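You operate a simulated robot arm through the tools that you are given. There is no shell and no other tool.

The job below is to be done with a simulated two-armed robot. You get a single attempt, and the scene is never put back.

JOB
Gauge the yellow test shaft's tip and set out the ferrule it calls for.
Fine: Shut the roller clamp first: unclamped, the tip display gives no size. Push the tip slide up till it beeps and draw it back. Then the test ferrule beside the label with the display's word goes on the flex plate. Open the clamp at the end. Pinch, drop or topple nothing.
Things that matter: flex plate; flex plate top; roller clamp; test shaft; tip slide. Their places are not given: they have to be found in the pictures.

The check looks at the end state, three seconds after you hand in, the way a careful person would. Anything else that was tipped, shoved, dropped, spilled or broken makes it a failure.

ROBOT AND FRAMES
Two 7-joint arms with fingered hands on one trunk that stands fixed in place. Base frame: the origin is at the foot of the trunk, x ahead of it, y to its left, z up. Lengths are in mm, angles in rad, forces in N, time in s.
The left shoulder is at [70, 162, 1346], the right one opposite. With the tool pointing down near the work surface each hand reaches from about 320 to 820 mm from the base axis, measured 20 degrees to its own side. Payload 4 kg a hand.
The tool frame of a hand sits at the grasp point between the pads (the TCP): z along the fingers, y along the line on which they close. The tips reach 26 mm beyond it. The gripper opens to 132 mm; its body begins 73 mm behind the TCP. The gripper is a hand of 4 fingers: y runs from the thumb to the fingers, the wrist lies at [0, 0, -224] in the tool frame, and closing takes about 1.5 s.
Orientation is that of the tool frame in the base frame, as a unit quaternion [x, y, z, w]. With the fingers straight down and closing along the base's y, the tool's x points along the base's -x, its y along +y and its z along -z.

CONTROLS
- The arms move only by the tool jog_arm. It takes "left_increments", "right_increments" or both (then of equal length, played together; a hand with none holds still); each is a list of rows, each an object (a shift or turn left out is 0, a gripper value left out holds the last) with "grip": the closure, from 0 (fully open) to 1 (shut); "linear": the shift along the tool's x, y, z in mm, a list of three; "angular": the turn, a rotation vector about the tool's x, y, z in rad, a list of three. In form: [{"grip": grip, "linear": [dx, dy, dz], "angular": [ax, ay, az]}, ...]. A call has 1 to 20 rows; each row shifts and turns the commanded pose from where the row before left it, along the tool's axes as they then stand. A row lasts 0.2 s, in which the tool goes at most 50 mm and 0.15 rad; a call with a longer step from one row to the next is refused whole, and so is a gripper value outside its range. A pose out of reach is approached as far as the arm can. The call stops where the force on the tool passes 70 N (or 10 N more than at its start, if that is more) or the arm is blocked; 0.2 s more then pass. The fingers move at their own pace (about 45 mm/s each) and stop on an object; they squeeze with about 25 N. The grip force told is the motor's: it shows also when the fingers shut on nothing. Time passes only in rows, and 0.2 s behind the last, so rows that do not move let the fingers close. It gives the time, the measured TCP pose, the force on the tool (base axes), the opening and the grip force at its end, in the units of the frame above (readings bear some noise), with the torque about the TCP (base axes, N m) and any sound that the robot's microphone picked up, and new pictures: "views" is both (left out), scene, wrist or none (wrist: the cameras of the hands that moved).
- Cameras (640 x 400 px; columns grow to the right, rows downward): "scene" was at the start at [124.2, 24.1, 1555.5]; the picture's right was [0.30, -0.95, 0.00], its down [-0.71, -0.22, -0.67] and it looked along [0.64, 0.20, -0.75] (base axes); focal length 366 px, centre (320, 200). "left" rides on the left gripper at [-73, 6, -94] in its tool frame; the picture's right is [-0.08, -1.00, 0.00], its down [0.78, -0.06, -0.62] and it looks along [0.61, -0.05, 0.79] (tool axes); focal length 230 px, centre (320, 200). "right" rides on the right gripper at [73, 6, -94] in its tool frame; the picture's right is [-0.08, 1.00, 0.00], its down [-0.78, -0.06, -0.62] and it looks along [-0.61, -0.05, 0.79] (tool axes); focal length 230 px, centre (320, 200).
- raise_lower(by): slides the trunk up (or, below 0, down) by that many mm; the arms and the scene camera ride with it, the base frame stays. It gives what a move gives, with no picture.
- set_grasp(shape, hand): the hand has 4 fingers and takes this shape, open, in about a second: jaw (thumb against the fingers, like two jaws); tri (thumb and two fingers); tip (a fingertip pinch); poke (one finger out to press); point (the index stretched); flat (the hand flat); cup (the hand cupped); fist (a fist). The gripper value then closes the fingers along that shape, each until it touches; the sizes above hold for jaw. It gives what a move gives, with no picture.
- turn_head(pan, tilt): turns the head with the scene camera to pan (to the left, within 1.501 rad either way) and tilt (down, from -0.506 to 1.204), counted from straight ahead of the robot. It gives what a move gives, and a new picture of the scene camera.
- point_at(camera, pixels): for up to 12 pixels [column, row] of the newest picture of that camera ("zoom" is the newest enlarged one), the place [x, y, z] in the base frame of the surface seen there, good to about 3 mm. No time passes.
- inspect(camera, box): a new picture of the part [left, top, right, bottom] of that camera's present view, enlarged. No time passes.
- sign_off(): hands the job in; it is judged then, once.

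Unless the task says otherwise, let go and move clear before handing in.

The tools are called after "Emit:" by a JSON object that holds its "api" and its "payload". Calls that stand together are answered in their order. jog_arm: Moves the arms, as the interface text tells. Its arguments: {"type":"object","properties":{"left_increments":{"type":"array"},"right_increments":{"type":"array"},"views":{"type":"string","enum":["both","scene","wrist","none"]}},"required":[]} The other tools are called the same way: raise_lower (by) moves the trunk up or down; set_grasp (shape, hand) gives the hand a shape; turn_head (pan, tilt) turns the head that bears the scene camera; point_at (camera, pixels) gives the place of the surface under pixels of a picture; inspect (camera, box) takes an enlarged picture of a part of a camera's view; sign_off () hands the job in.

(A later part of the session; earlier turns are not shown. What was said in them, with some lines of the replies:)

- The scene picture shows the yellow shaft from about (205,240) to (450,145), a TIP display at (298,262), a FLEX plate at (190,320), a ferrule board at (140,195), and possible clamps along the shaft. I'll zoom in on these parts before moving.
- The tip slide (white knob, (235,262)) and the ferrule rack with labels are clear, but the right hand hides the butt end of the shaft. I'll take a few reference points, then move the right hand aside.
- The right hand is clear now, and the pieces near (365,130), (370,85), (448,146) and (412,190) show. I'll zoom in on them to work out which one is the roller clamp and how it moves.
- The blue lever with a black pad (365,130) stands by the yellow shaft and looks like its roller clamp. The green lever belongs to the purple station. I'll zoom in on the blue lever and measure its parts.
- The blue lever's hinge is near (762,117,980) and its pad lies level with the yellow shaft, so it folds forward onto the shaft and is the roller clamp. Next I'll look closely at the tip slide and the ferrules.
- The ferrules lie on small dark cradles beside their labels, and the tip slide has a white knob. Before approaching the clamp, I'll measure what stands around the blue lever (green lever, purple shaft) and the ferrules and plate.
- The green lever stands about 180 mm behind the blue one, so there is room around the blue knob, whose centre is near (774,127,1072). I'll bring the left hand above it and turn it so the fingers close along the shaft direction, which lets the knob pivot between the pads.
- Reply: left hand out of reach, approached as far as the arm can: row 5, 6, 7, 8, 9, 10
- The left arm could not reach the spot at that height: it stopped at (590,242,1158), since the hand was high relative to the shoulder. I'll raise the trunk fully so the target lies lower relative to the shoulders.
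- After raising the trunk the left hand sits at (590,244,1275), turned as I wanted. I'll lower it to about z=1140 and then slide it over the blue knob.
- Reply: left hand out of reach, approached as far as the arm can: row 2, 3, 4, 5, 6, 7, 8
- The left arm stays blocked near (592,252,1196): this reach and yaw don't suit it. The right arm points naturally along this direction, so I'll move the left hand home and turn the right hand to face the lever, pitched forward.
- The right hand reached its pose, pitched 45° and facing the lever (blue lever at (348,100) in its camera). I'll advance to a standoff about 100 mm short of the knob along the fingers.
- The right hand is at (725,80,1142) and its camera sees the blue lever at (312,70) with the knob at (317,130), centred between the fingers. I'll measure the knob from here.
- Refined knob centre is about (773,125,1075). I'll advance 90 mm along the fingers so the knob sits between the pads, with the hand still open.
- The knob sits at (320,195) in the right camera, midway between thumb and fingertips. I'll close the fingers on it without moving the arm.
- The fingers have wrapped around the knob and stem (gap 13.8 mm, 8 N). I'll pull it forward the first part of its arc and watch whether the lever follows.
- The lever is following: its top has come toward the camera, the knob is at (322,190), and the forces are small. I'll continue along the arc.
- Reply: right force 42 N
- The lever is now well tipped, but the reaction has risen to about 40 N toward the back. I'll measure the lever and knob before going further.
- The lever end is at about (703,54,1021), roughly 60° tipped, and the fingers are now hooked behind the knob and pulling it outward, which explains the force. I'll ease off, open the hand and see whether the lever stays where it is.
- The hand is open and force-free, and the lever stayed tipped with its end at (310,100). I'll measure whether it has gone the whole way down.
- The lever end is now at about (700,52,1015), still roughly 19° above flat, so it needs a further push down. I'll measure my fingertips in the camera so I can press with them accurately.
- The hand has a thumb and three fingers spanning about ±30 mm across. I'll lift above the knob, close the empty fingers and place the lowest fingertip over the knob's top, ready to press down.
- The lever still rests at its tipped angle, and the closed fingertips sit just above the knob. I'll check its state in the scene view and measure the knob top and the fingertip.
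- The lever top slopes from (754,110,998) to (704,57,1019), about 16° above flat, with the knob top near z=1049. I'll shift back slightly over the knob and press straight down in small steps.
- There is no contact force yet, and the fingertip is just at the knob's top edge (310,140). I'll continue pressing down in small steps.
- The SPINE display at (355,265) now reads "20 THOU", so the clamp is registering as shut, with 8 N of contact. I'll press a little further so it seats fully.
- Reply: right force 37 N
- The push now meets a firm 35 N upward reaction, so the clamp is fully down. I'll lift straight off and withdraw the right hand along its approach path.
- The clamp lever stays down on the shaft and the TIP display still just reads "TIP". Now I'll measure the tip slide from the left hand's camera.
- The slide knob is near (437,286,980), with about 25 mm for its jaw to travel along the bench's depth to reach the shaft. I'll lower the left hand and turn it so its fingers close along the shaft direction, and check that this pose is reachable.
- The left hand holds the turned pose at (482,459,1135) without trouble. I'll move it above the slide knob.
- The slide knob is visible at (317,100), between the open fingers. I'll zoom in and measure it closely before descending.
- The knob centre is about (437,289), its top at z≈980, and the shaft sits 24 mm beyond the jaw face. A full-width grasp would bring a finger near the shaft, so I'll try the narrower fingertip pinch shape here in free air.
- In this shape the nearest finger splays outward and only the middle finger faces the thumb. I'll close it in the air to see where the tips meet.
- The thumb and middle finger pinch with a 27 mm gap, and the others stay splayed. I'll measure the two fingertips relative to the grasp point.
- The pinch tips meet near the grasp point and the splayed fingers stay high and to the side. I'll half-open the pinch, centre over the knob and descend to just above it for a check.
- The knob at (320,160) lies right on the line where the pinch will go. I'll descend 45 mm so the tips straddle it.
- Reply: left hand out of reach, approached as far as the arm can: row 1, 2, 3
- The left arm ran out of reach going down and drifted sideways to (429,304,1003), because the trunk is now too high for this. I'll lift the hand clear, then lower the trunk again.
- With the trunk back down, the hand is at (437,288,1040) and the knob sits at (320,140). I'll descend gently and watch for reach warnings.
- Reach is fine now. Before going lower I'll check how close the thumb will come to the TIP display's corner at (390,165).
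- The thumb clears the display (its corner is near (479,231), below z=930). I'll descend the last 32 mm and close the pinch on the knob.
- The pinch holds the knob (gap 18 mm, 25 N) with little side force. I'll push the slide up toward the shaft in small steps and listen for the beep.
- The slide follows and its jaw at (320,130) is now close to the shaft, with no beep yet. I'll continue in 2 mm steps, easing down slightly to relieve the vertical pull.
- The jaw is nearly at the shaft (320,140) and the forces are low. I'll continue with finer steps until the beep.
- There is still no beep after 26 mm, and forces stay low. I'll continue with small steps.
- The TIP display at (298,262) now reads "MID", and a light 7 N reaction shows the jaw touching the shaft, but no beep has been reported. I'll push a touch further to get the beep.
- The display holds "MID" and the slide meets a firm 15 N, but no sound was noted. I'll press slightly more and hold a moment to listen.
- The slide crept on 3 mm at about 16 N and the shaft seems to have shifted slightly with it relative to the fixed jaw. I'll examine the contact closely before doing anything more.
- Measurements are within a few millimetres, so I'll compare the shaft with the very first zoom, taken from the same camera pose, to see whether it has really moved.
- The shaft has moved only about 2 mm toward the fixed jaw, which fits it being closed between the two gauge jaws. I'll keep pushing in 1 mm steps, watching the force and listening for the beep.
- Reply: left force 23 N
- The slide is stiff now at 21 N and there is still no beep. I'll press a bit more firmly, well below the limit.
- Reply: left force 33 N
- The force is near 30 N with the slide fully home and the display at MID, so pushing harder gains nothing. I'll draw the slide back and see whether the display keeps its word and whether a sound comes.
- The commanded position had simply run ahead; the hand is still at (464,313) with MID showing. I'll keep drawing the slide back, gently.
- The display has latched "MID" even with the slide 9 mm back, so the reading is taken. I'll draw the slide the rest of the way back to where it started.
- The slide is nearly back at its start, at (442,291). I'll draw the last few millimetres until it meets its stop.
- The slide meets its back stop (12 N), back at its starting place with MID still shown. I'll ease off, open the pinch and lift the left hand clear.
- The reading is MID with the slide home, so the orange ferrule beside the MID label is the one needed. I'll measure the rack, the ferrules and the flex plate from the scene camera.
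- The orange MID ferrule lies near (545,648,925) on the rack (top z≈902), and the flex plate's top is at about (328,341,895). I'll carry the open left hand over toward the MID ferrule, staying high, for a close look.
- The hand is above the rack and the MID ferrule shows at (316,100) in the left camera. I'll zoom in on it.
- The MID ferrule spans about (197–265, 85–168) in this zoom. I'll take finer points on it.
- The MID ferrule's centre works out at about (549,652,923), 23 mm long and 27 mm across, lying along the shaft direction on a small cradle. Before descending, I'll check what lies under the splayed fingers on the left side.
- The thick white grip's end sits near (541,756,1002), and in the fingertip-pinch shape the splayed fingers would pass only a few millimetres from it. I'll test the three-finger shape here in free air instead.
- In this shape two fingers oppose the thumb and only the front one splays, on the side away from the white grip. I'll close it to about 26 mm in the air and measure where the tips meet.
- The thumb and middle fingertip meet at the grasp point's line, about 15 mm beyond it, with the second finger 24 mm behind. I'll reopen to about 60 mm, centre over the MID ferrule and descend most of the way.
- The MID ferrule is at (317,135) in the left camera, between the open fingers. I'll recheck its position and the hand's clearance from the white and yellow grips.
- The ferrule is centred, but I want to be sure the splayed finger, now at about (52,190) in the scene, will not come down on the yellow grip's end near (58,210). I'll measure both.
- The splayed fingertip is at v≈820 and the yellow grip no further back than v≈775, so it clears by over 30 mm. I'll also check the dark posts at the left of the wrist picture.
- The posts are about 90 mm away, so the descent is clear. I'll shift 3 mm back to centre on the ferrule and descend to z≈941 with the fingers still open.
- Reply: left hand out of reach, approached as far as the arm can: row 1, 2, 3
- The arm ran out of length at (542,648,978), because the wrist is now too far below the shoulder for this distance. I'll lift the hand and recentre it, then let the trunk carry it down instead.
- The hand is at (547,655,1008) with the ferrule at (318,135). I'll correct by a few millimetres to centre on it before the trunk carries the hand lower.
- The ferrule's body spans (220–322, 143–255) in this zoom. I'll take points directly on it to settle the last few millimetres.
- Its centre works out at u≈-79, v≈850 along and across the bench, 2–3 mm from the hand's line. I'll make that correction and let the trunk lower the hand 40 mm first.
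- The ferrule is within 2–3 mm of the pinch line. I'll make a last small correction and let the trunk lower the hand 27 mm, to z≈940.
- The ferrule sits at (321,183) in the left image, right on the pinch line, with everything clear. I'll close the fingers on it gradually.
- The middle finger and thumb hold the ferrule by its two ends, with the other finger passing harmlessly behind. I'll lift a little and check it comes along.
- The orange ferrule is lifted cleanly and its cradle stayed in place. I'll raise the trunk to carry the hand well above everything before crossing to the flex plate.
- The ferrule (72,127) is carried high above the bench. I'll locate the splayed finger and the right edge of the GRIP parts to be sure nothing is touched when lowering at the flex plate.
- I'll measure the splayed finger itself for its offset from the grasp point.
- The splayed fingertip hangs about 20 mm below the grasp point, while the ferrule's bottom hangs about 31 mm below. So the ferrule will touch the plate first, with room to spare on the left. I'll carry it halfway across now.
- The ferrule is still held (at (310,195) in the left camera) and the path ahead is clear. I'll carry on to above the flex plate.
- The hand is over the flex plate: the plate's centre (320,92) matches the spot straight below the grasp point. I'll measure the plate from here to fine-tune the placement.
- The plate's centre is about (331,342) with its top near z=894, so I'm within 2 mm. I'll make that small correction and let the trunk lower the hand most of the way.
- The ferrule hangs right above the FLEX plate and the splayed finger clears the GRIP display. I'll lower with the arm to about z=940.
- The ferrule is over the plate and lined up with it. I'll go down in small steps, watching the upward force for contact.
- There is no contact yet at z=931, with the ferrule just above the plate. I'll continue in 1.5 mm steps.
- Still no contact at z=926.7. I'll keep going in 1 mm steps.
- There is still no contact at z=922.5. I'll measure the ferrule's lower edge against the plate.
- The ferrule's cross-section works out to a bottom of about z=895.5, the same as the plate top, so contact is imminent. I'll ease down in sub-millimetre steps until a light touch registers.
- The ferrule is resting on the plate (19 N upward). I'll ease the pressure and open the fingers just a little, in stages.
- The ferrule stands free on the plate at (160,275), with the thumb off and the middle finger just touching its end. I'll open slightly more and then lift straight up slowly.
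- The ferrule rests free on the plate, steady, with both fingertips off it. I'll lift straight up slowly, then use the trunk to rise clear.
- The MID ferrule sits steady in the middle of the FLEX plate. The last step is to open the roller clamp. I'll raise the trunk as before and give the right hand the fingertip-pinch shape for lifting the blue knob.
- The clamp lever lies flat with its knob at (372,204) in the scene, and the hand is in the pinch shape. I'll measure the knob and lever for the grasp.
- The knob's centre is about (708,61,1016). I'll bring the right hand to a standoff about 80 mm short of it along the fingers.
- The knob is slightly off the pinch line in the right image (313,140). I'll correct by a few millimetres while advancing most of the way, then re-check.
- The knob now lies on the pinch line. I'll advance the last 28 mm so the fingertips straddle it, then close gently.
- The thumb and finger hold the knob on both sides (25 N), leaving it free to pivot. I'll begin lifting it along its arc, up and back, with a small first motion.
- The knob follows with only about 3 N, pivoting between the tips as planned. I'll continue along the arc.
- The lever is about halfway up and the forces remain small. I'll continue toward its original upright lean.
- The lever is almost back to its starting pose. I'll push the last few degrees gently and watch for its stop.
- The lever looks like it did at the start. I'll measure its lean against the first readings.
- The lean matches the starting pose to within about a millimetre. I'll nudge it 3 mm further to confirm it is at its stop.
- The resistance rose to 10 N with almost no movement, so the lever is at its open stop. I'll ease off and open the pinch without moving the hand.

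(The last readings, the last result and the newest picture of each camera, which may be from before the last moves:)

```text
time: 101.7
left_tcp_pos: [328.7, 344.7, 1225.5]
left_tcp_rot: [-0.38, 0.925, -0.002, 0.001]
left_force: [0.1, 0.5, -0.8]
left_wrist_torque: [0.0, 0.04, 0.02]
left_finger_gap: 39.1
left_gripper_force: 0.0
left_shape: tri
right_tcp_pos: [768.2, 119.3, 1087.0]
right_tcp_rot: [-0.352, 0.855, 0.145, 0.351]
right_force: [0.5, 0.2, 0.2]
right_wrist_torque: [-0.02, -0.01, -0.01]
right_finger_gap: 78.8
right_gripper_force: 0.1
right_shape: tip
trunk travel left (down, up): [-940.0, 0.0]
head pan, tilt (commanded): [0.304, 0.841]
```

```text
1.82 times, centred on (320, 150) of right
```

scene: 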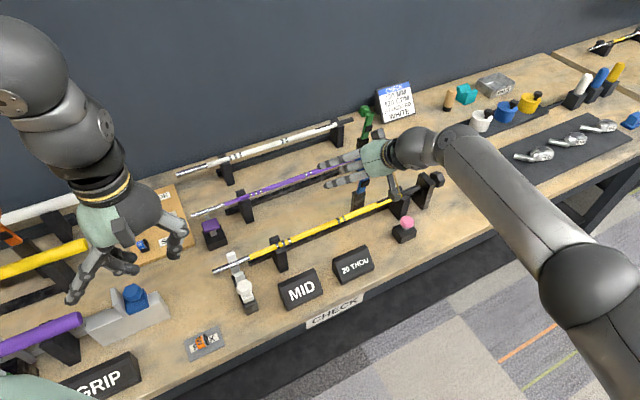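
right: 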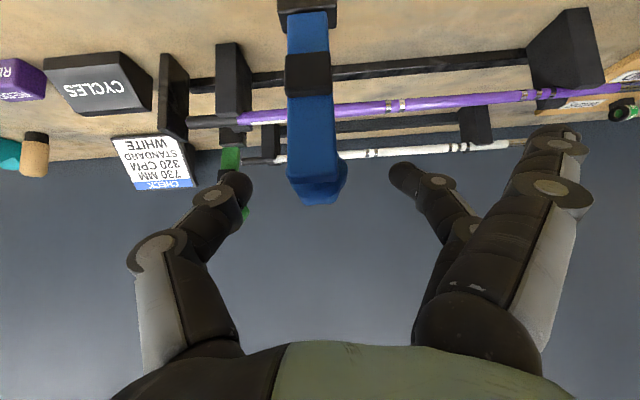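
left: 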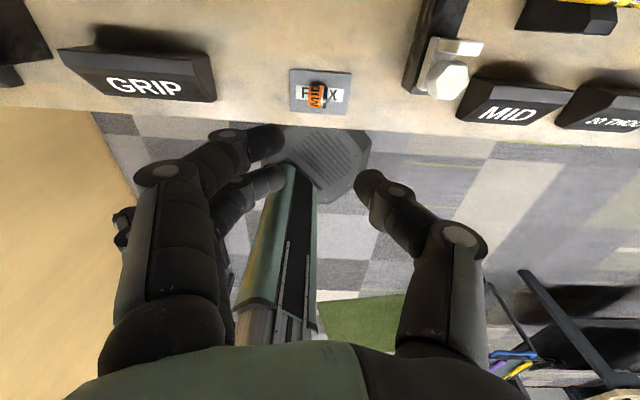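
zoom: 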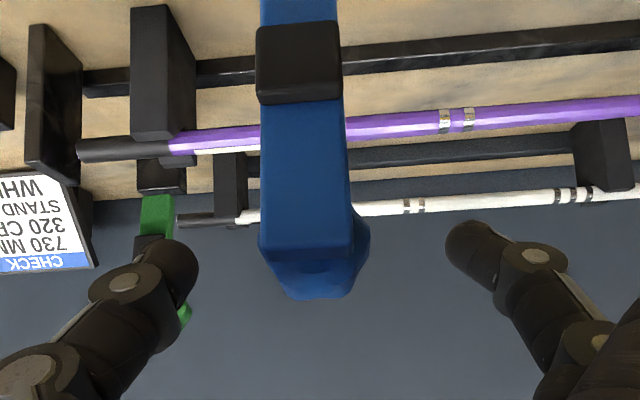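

The lever stays open with the fingers clear on both sides. I'll withdraw the right hand straight back and away from the bench.

Emit:
{"api": "jog_arm", "payload": {"right_increments": [{"linear": [0, 0, -25]}, {"linear": [0, 0, -40]}, {"linear": [0, 0, -40]}, {"linear": [0, 0, -45]}, {"linear": [0, 0, -45]}, {"linear": [10, -7, -44]}, {"linear": [10, -7, -44]}, {"linear": [10, -7, -44]}, {"linear": [10, -7, -44]}, {"linear": [10, -7, -44]}], "views": "both"}}

Emit:
{"api": "inspect", "payload": {"camera": "scene", "box": [330, 140, 450, 250]}}

Emit:
{"api": "inspect", "payload": {"camera": "scene", "box": [160, 230, 320, 380]}}

```text
time: 103.9
left_tcp_pos: [327.5, 342.7, 1226.5]
left_tcp_rot: [-0.38, 0.925, -0.001, 0.001]
left_force: [-0.5, 0.2, -0.3]
left_wrist_torque: [-0.02, -0.01, -0.04]
left_finger_gap: 39.2
left_gripper_force: 0.1
left_shape: tri
right_tcp_pos: [556.1, -139.5, 1348.3]
right_tcp_rot: [-0.351, 0.856, 0.144, 0.353]
right_force: [-0.2, -1.0, -0.3]
right_wrist_torque: [0.01, 0.0, -0.03]
right_finger_gap: 78.7
right_gripper_force: 0.2
right_shape: tip
trunk travel left (down, up): [-940.0, 0.0]
head pan, tilt (commanded): [0.304, 0.841]
```

scene: 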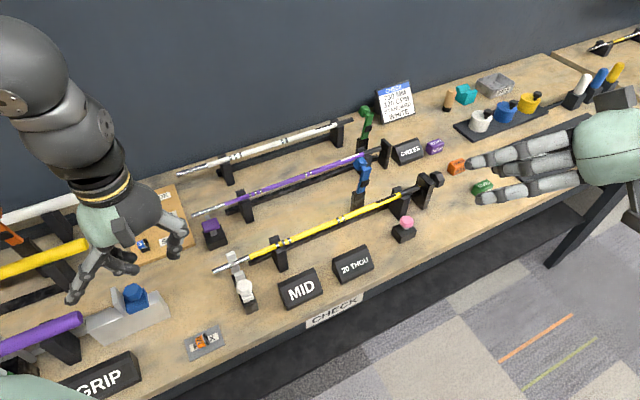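
right: 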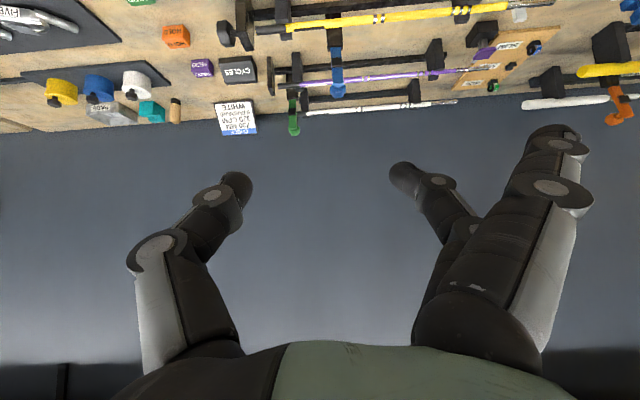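

```text
3.64 times, centred on (390, 195) of scene
```

zoom: 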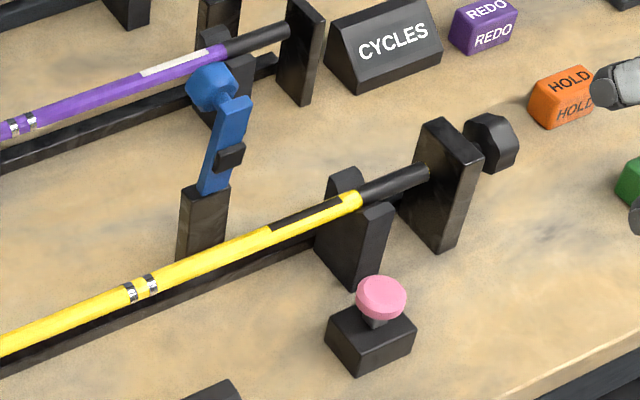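

```text
2.67 times, centred on (240, 305) of scene
```

zoom: 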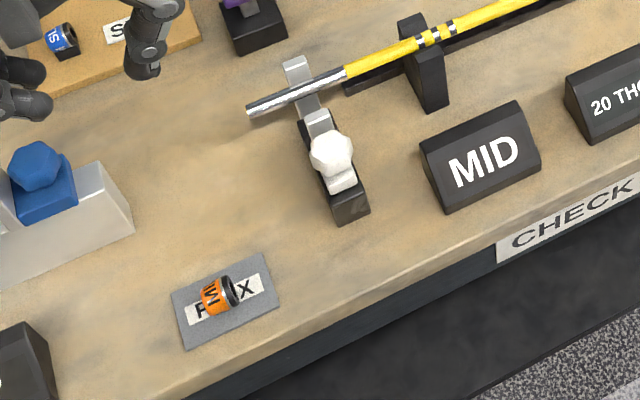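

The clamp is open, the slide is back, and the MID ferrule rests on the plate. I'll send the left hand home and lower the trunk to its starting height, so I can compare the scene with the first picture.

Emit:
{"api": "jog_arm", "payload": {"left_increments": [{"linear": [-38.6, -4.9, 0]}, {"linear": [-38.6, -4.9, 0]}, {"linear": [-38.6, -4.9, 0]}, {"linear": [-38.6, -4.9, 0]}, {"linear": [-38.6, -4.9, 0]}, {"angular": [0, 0, 0.13]}, {"angular": [0, 0, 0.13]}, {"angular": [0, 0, 0.13]}, {"angular": [0, 0, 0.13]}, {"angular": [0, 0, 0.13]}, {"angular": [0, 0, 0.13]}], "views": "scene"}}

Emit:
{"api": "raise_lower", "payload": {"by": -115}}

Emit:
{"api": "jog_arm", "payload": {"right_increments": [{"linear": [0, -30, 0]}, {"linear": [0, -40, 0]}], "views": "both"}}

Emit:
{"api": "inspect", "payload": {"camera": "scene", "box": [180, 180, 340, 300]}}

Emit:
{"api": "inspect", "payload": {"camera": "scene", "box": [345, 120, 473, 220]}}

Emit:
{"api": "inspect", "payload": {"camera": "scene", "box": [40, 240, 220, 360]}}

```text
time: 106.3
left_tcp_pos: [483.9, 460.8, 1226.2]
left_tcp_rot: [0.0, 1.0, -0.001, 0.0]
left_force: [1.3, 0.4, -0.3]
left_wrist_torque: [0.02, 0.0, -0.03]
left_finger_gap: 39.4
left_gripper_force: 0.0
left_shape: tri
right_tcp_pos: [558.9, -139.2, 1348.5]
right_tcp_rot: [-0.351, 0.856, 0.144, 0.352]
right_force: [-0.2, -0.6, -0.8]
right_wrist_torque: [0.01, -0.01, 0.0]
right_finger_gap: 78.7
right_gripper_force: 0.0
right_shape: tip
trunk travel left (down, up): [-940.0, 0.0]
head pan, tilt (commanded): [0.304, 0.841]
```

scene: 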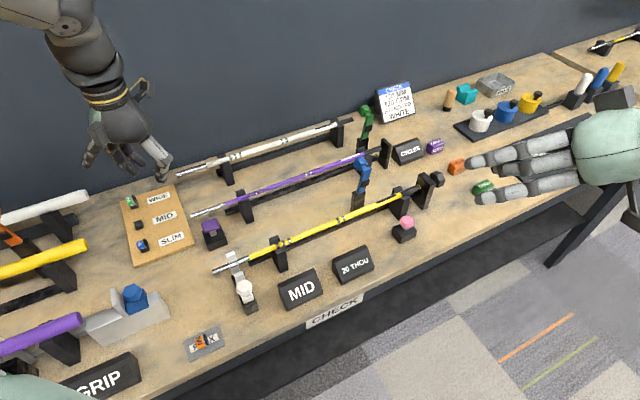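

```text
time: 107.8
left_tcp_pos: [482.7, 461.8, 1111.3]
left_tcp_rot: [-0.001, 1.0, 0.0, 0.002]
left_force: [-0.1, 0.2, -0.6]
left_wrist_torque: [-0.01, 0.0, 0.03]
left_finger_gap: 39.0
left_gripper_force: 0.0
left_shape: tri
right_tcp_pos: [558.6, -137.8, 1234.4]
right_tcp_rot: [-0.352, 0.855, 0.145, 0.352]
right_force: [0.8, -0.1, -0.3]
right_wrist_torque: [-0.03, -0.01, -0.02]
right_finger_gap: 78.6
right_gripper_force: 0.1
right_shape: tip
trunk travel left (down, up): [-825.0, 115.0]
head pan, tilt (commanded): [0.304, 0.841]
```

```text
time: 108.4
left_tcp_pos: [483.5, 459.5, 1111.6]
left_tcp_rot: [0.0, 1.0, -0.001, 0.001]
left_force: [0.9, 0.7, -0.3]
left_wrist_torque: [0.03, 0.03, 0.04]
left_finger_gap: 39.2
left_gripper_force: 0.2
left_shape: tri
right_tcp_pos: [609.6, -190.1, 1231.8]
right_tcp_rot: [-0.351, 0.856, 0.145, 0.352]
right_force: [-0.3, -0.5, -0.3]
right_wrist_torque: [0.02, -0.02, -0.02]
right_finger_gap: 78.7
right_gripper_force: 0.0
right_shape: tip
trunk travel left (down, up): [-825.0, 115.0]
head pan, tilt (commanded): [0.304, 0.841]
```

scene: 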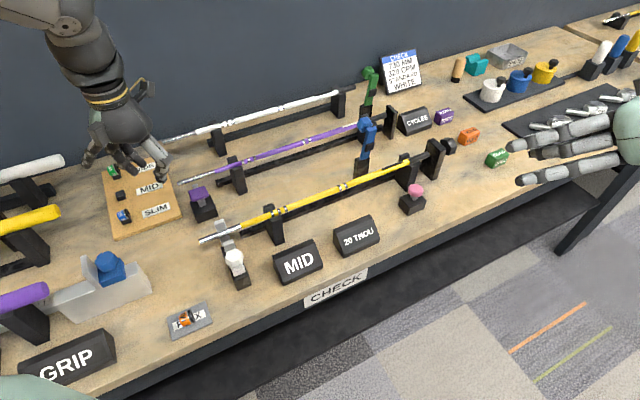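
right: 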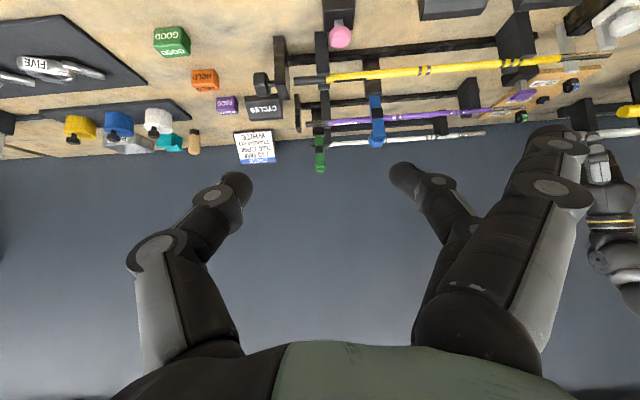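

```text
3.33 times, centred on (260, 240) of scene
```

zoom: 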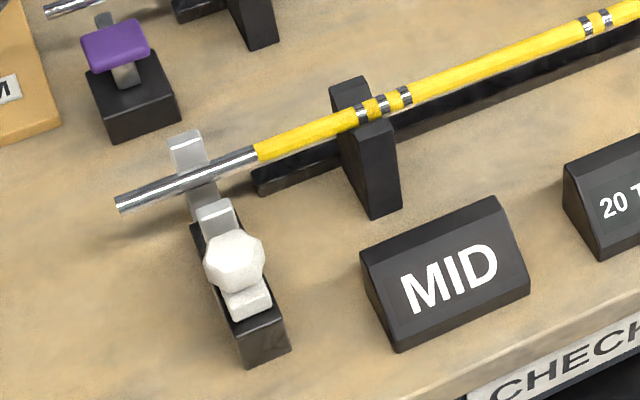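

```text
4.00 times, centred on (409, 170) of scene
```

zoom: 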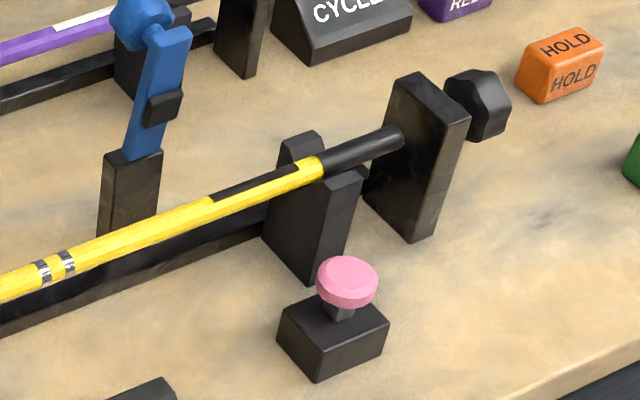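

```text
3.33 times, centred on (130, 300) of scene
```

zoom: 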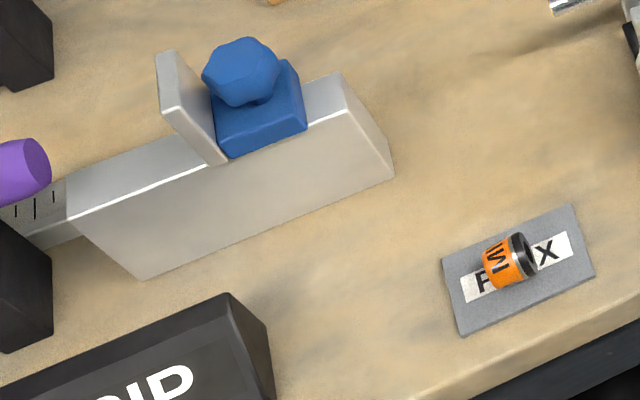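

Against the first pictures the shaft, blue lever, tip slide and neighbouring pieces are all back where they began. The only change is the MID ferrule, lying still on the FLEX plate at (188,320). I'll lift the left hand back to its starting height and take one last look.

Emit:
{"api": "jog_arm", "payload": {"left_increments": [{"linear": [0, 0, -35]}, {"linear": [0, 0, -35]}, {"linear": [0, 0, 0]}, {"linear": [0, 0, 0]}, {"linear": [0, 0, 0]}], "views": "scene"}}

Emit:
{"api": "inspect", "payload": {"camera": "scene", "box": [80, 140, 240, 350]}}

```text
time: 109.6
left_tcp_pos: [483.9, 459.1, 1183.2]
left_tcp_rot: [0.0, 1.0, 0.0, 0.002]
left_force: [-0.2, 0.2, 0.6]
left_wrist_torque: [0.01, 0.02, 0.02]
left_finger_gap: 39.3
left_gripper_force: 0.1
left_shape: tri
right_tcp_pos: [608.4, -189.7, 1232.8]
right_tcp_rot: [-0.351, 0.855, 0.145, 0.353]
right_force: [-0.6, 0.4, -0.4]
right_wrist_torque: [-0.01, 0.02, 0.03]
right_finger_gap: 78.5
right_gripper_force: 0.0
right_shape: tip
trunk travel left (down, up): [-825.0, 115.0]
head pan, tilt (commanded): [0.304, 0.841]
```

scene: 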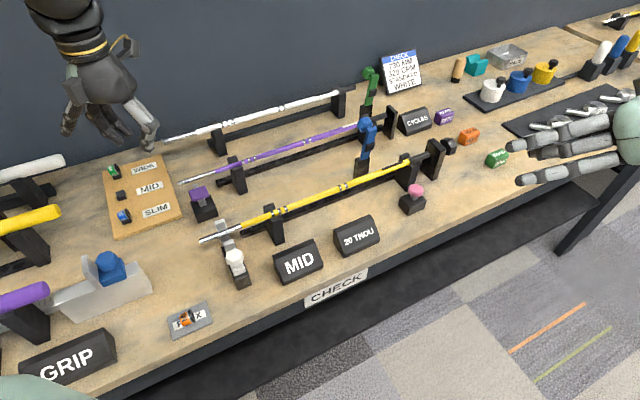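

```text
1.90 times, centred on (160, 245) of scene
```

zoom: 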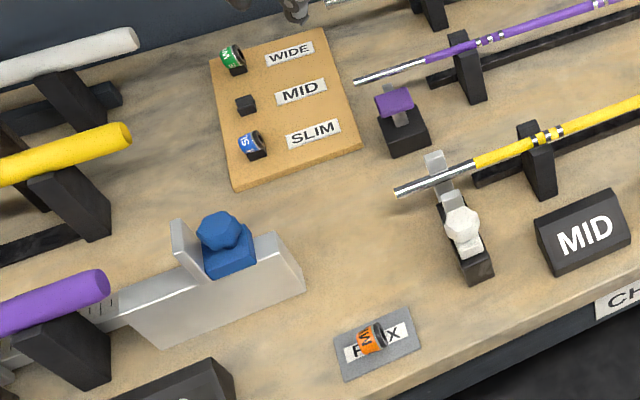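

The last picture shows everything in place. The MID ferrule rests on the FLEX plate at (188,320), the TIP display reads MID, the slide is back, the clamp lever is open, and both hands are clear. I never got a reported beep, but the display latched MID with the slide pushed fully home. I'm handing in the job.

Emit:
{"api": "sign_off", "payload": {}}

```text
The job is handed in.
```

I gauged the yellow shaft's tip as MID and set the orange MID ferrule on the flex plate, but I never got a report of the slide's beep. With the clamp shut I pushed the slide fully home, to about 30 N. The display changed to MID there and kept it after I drew the slide back, so I took that as the reading.

- **Clamp:** the blue roller clamp was shut before gauging and is open again at its stop.
- **Slide:** it is drawn back to where it started.
- **Ferrule:** it is lying on its side in the middle of the flex plate and did not move after I let go.
- **Shaft and other pieces:** pushing the slide moved the shaft about 2 mm, but in the last pictures it is back where it began. Nothing else looks moved, tipped or dropped, and both hands are clear.
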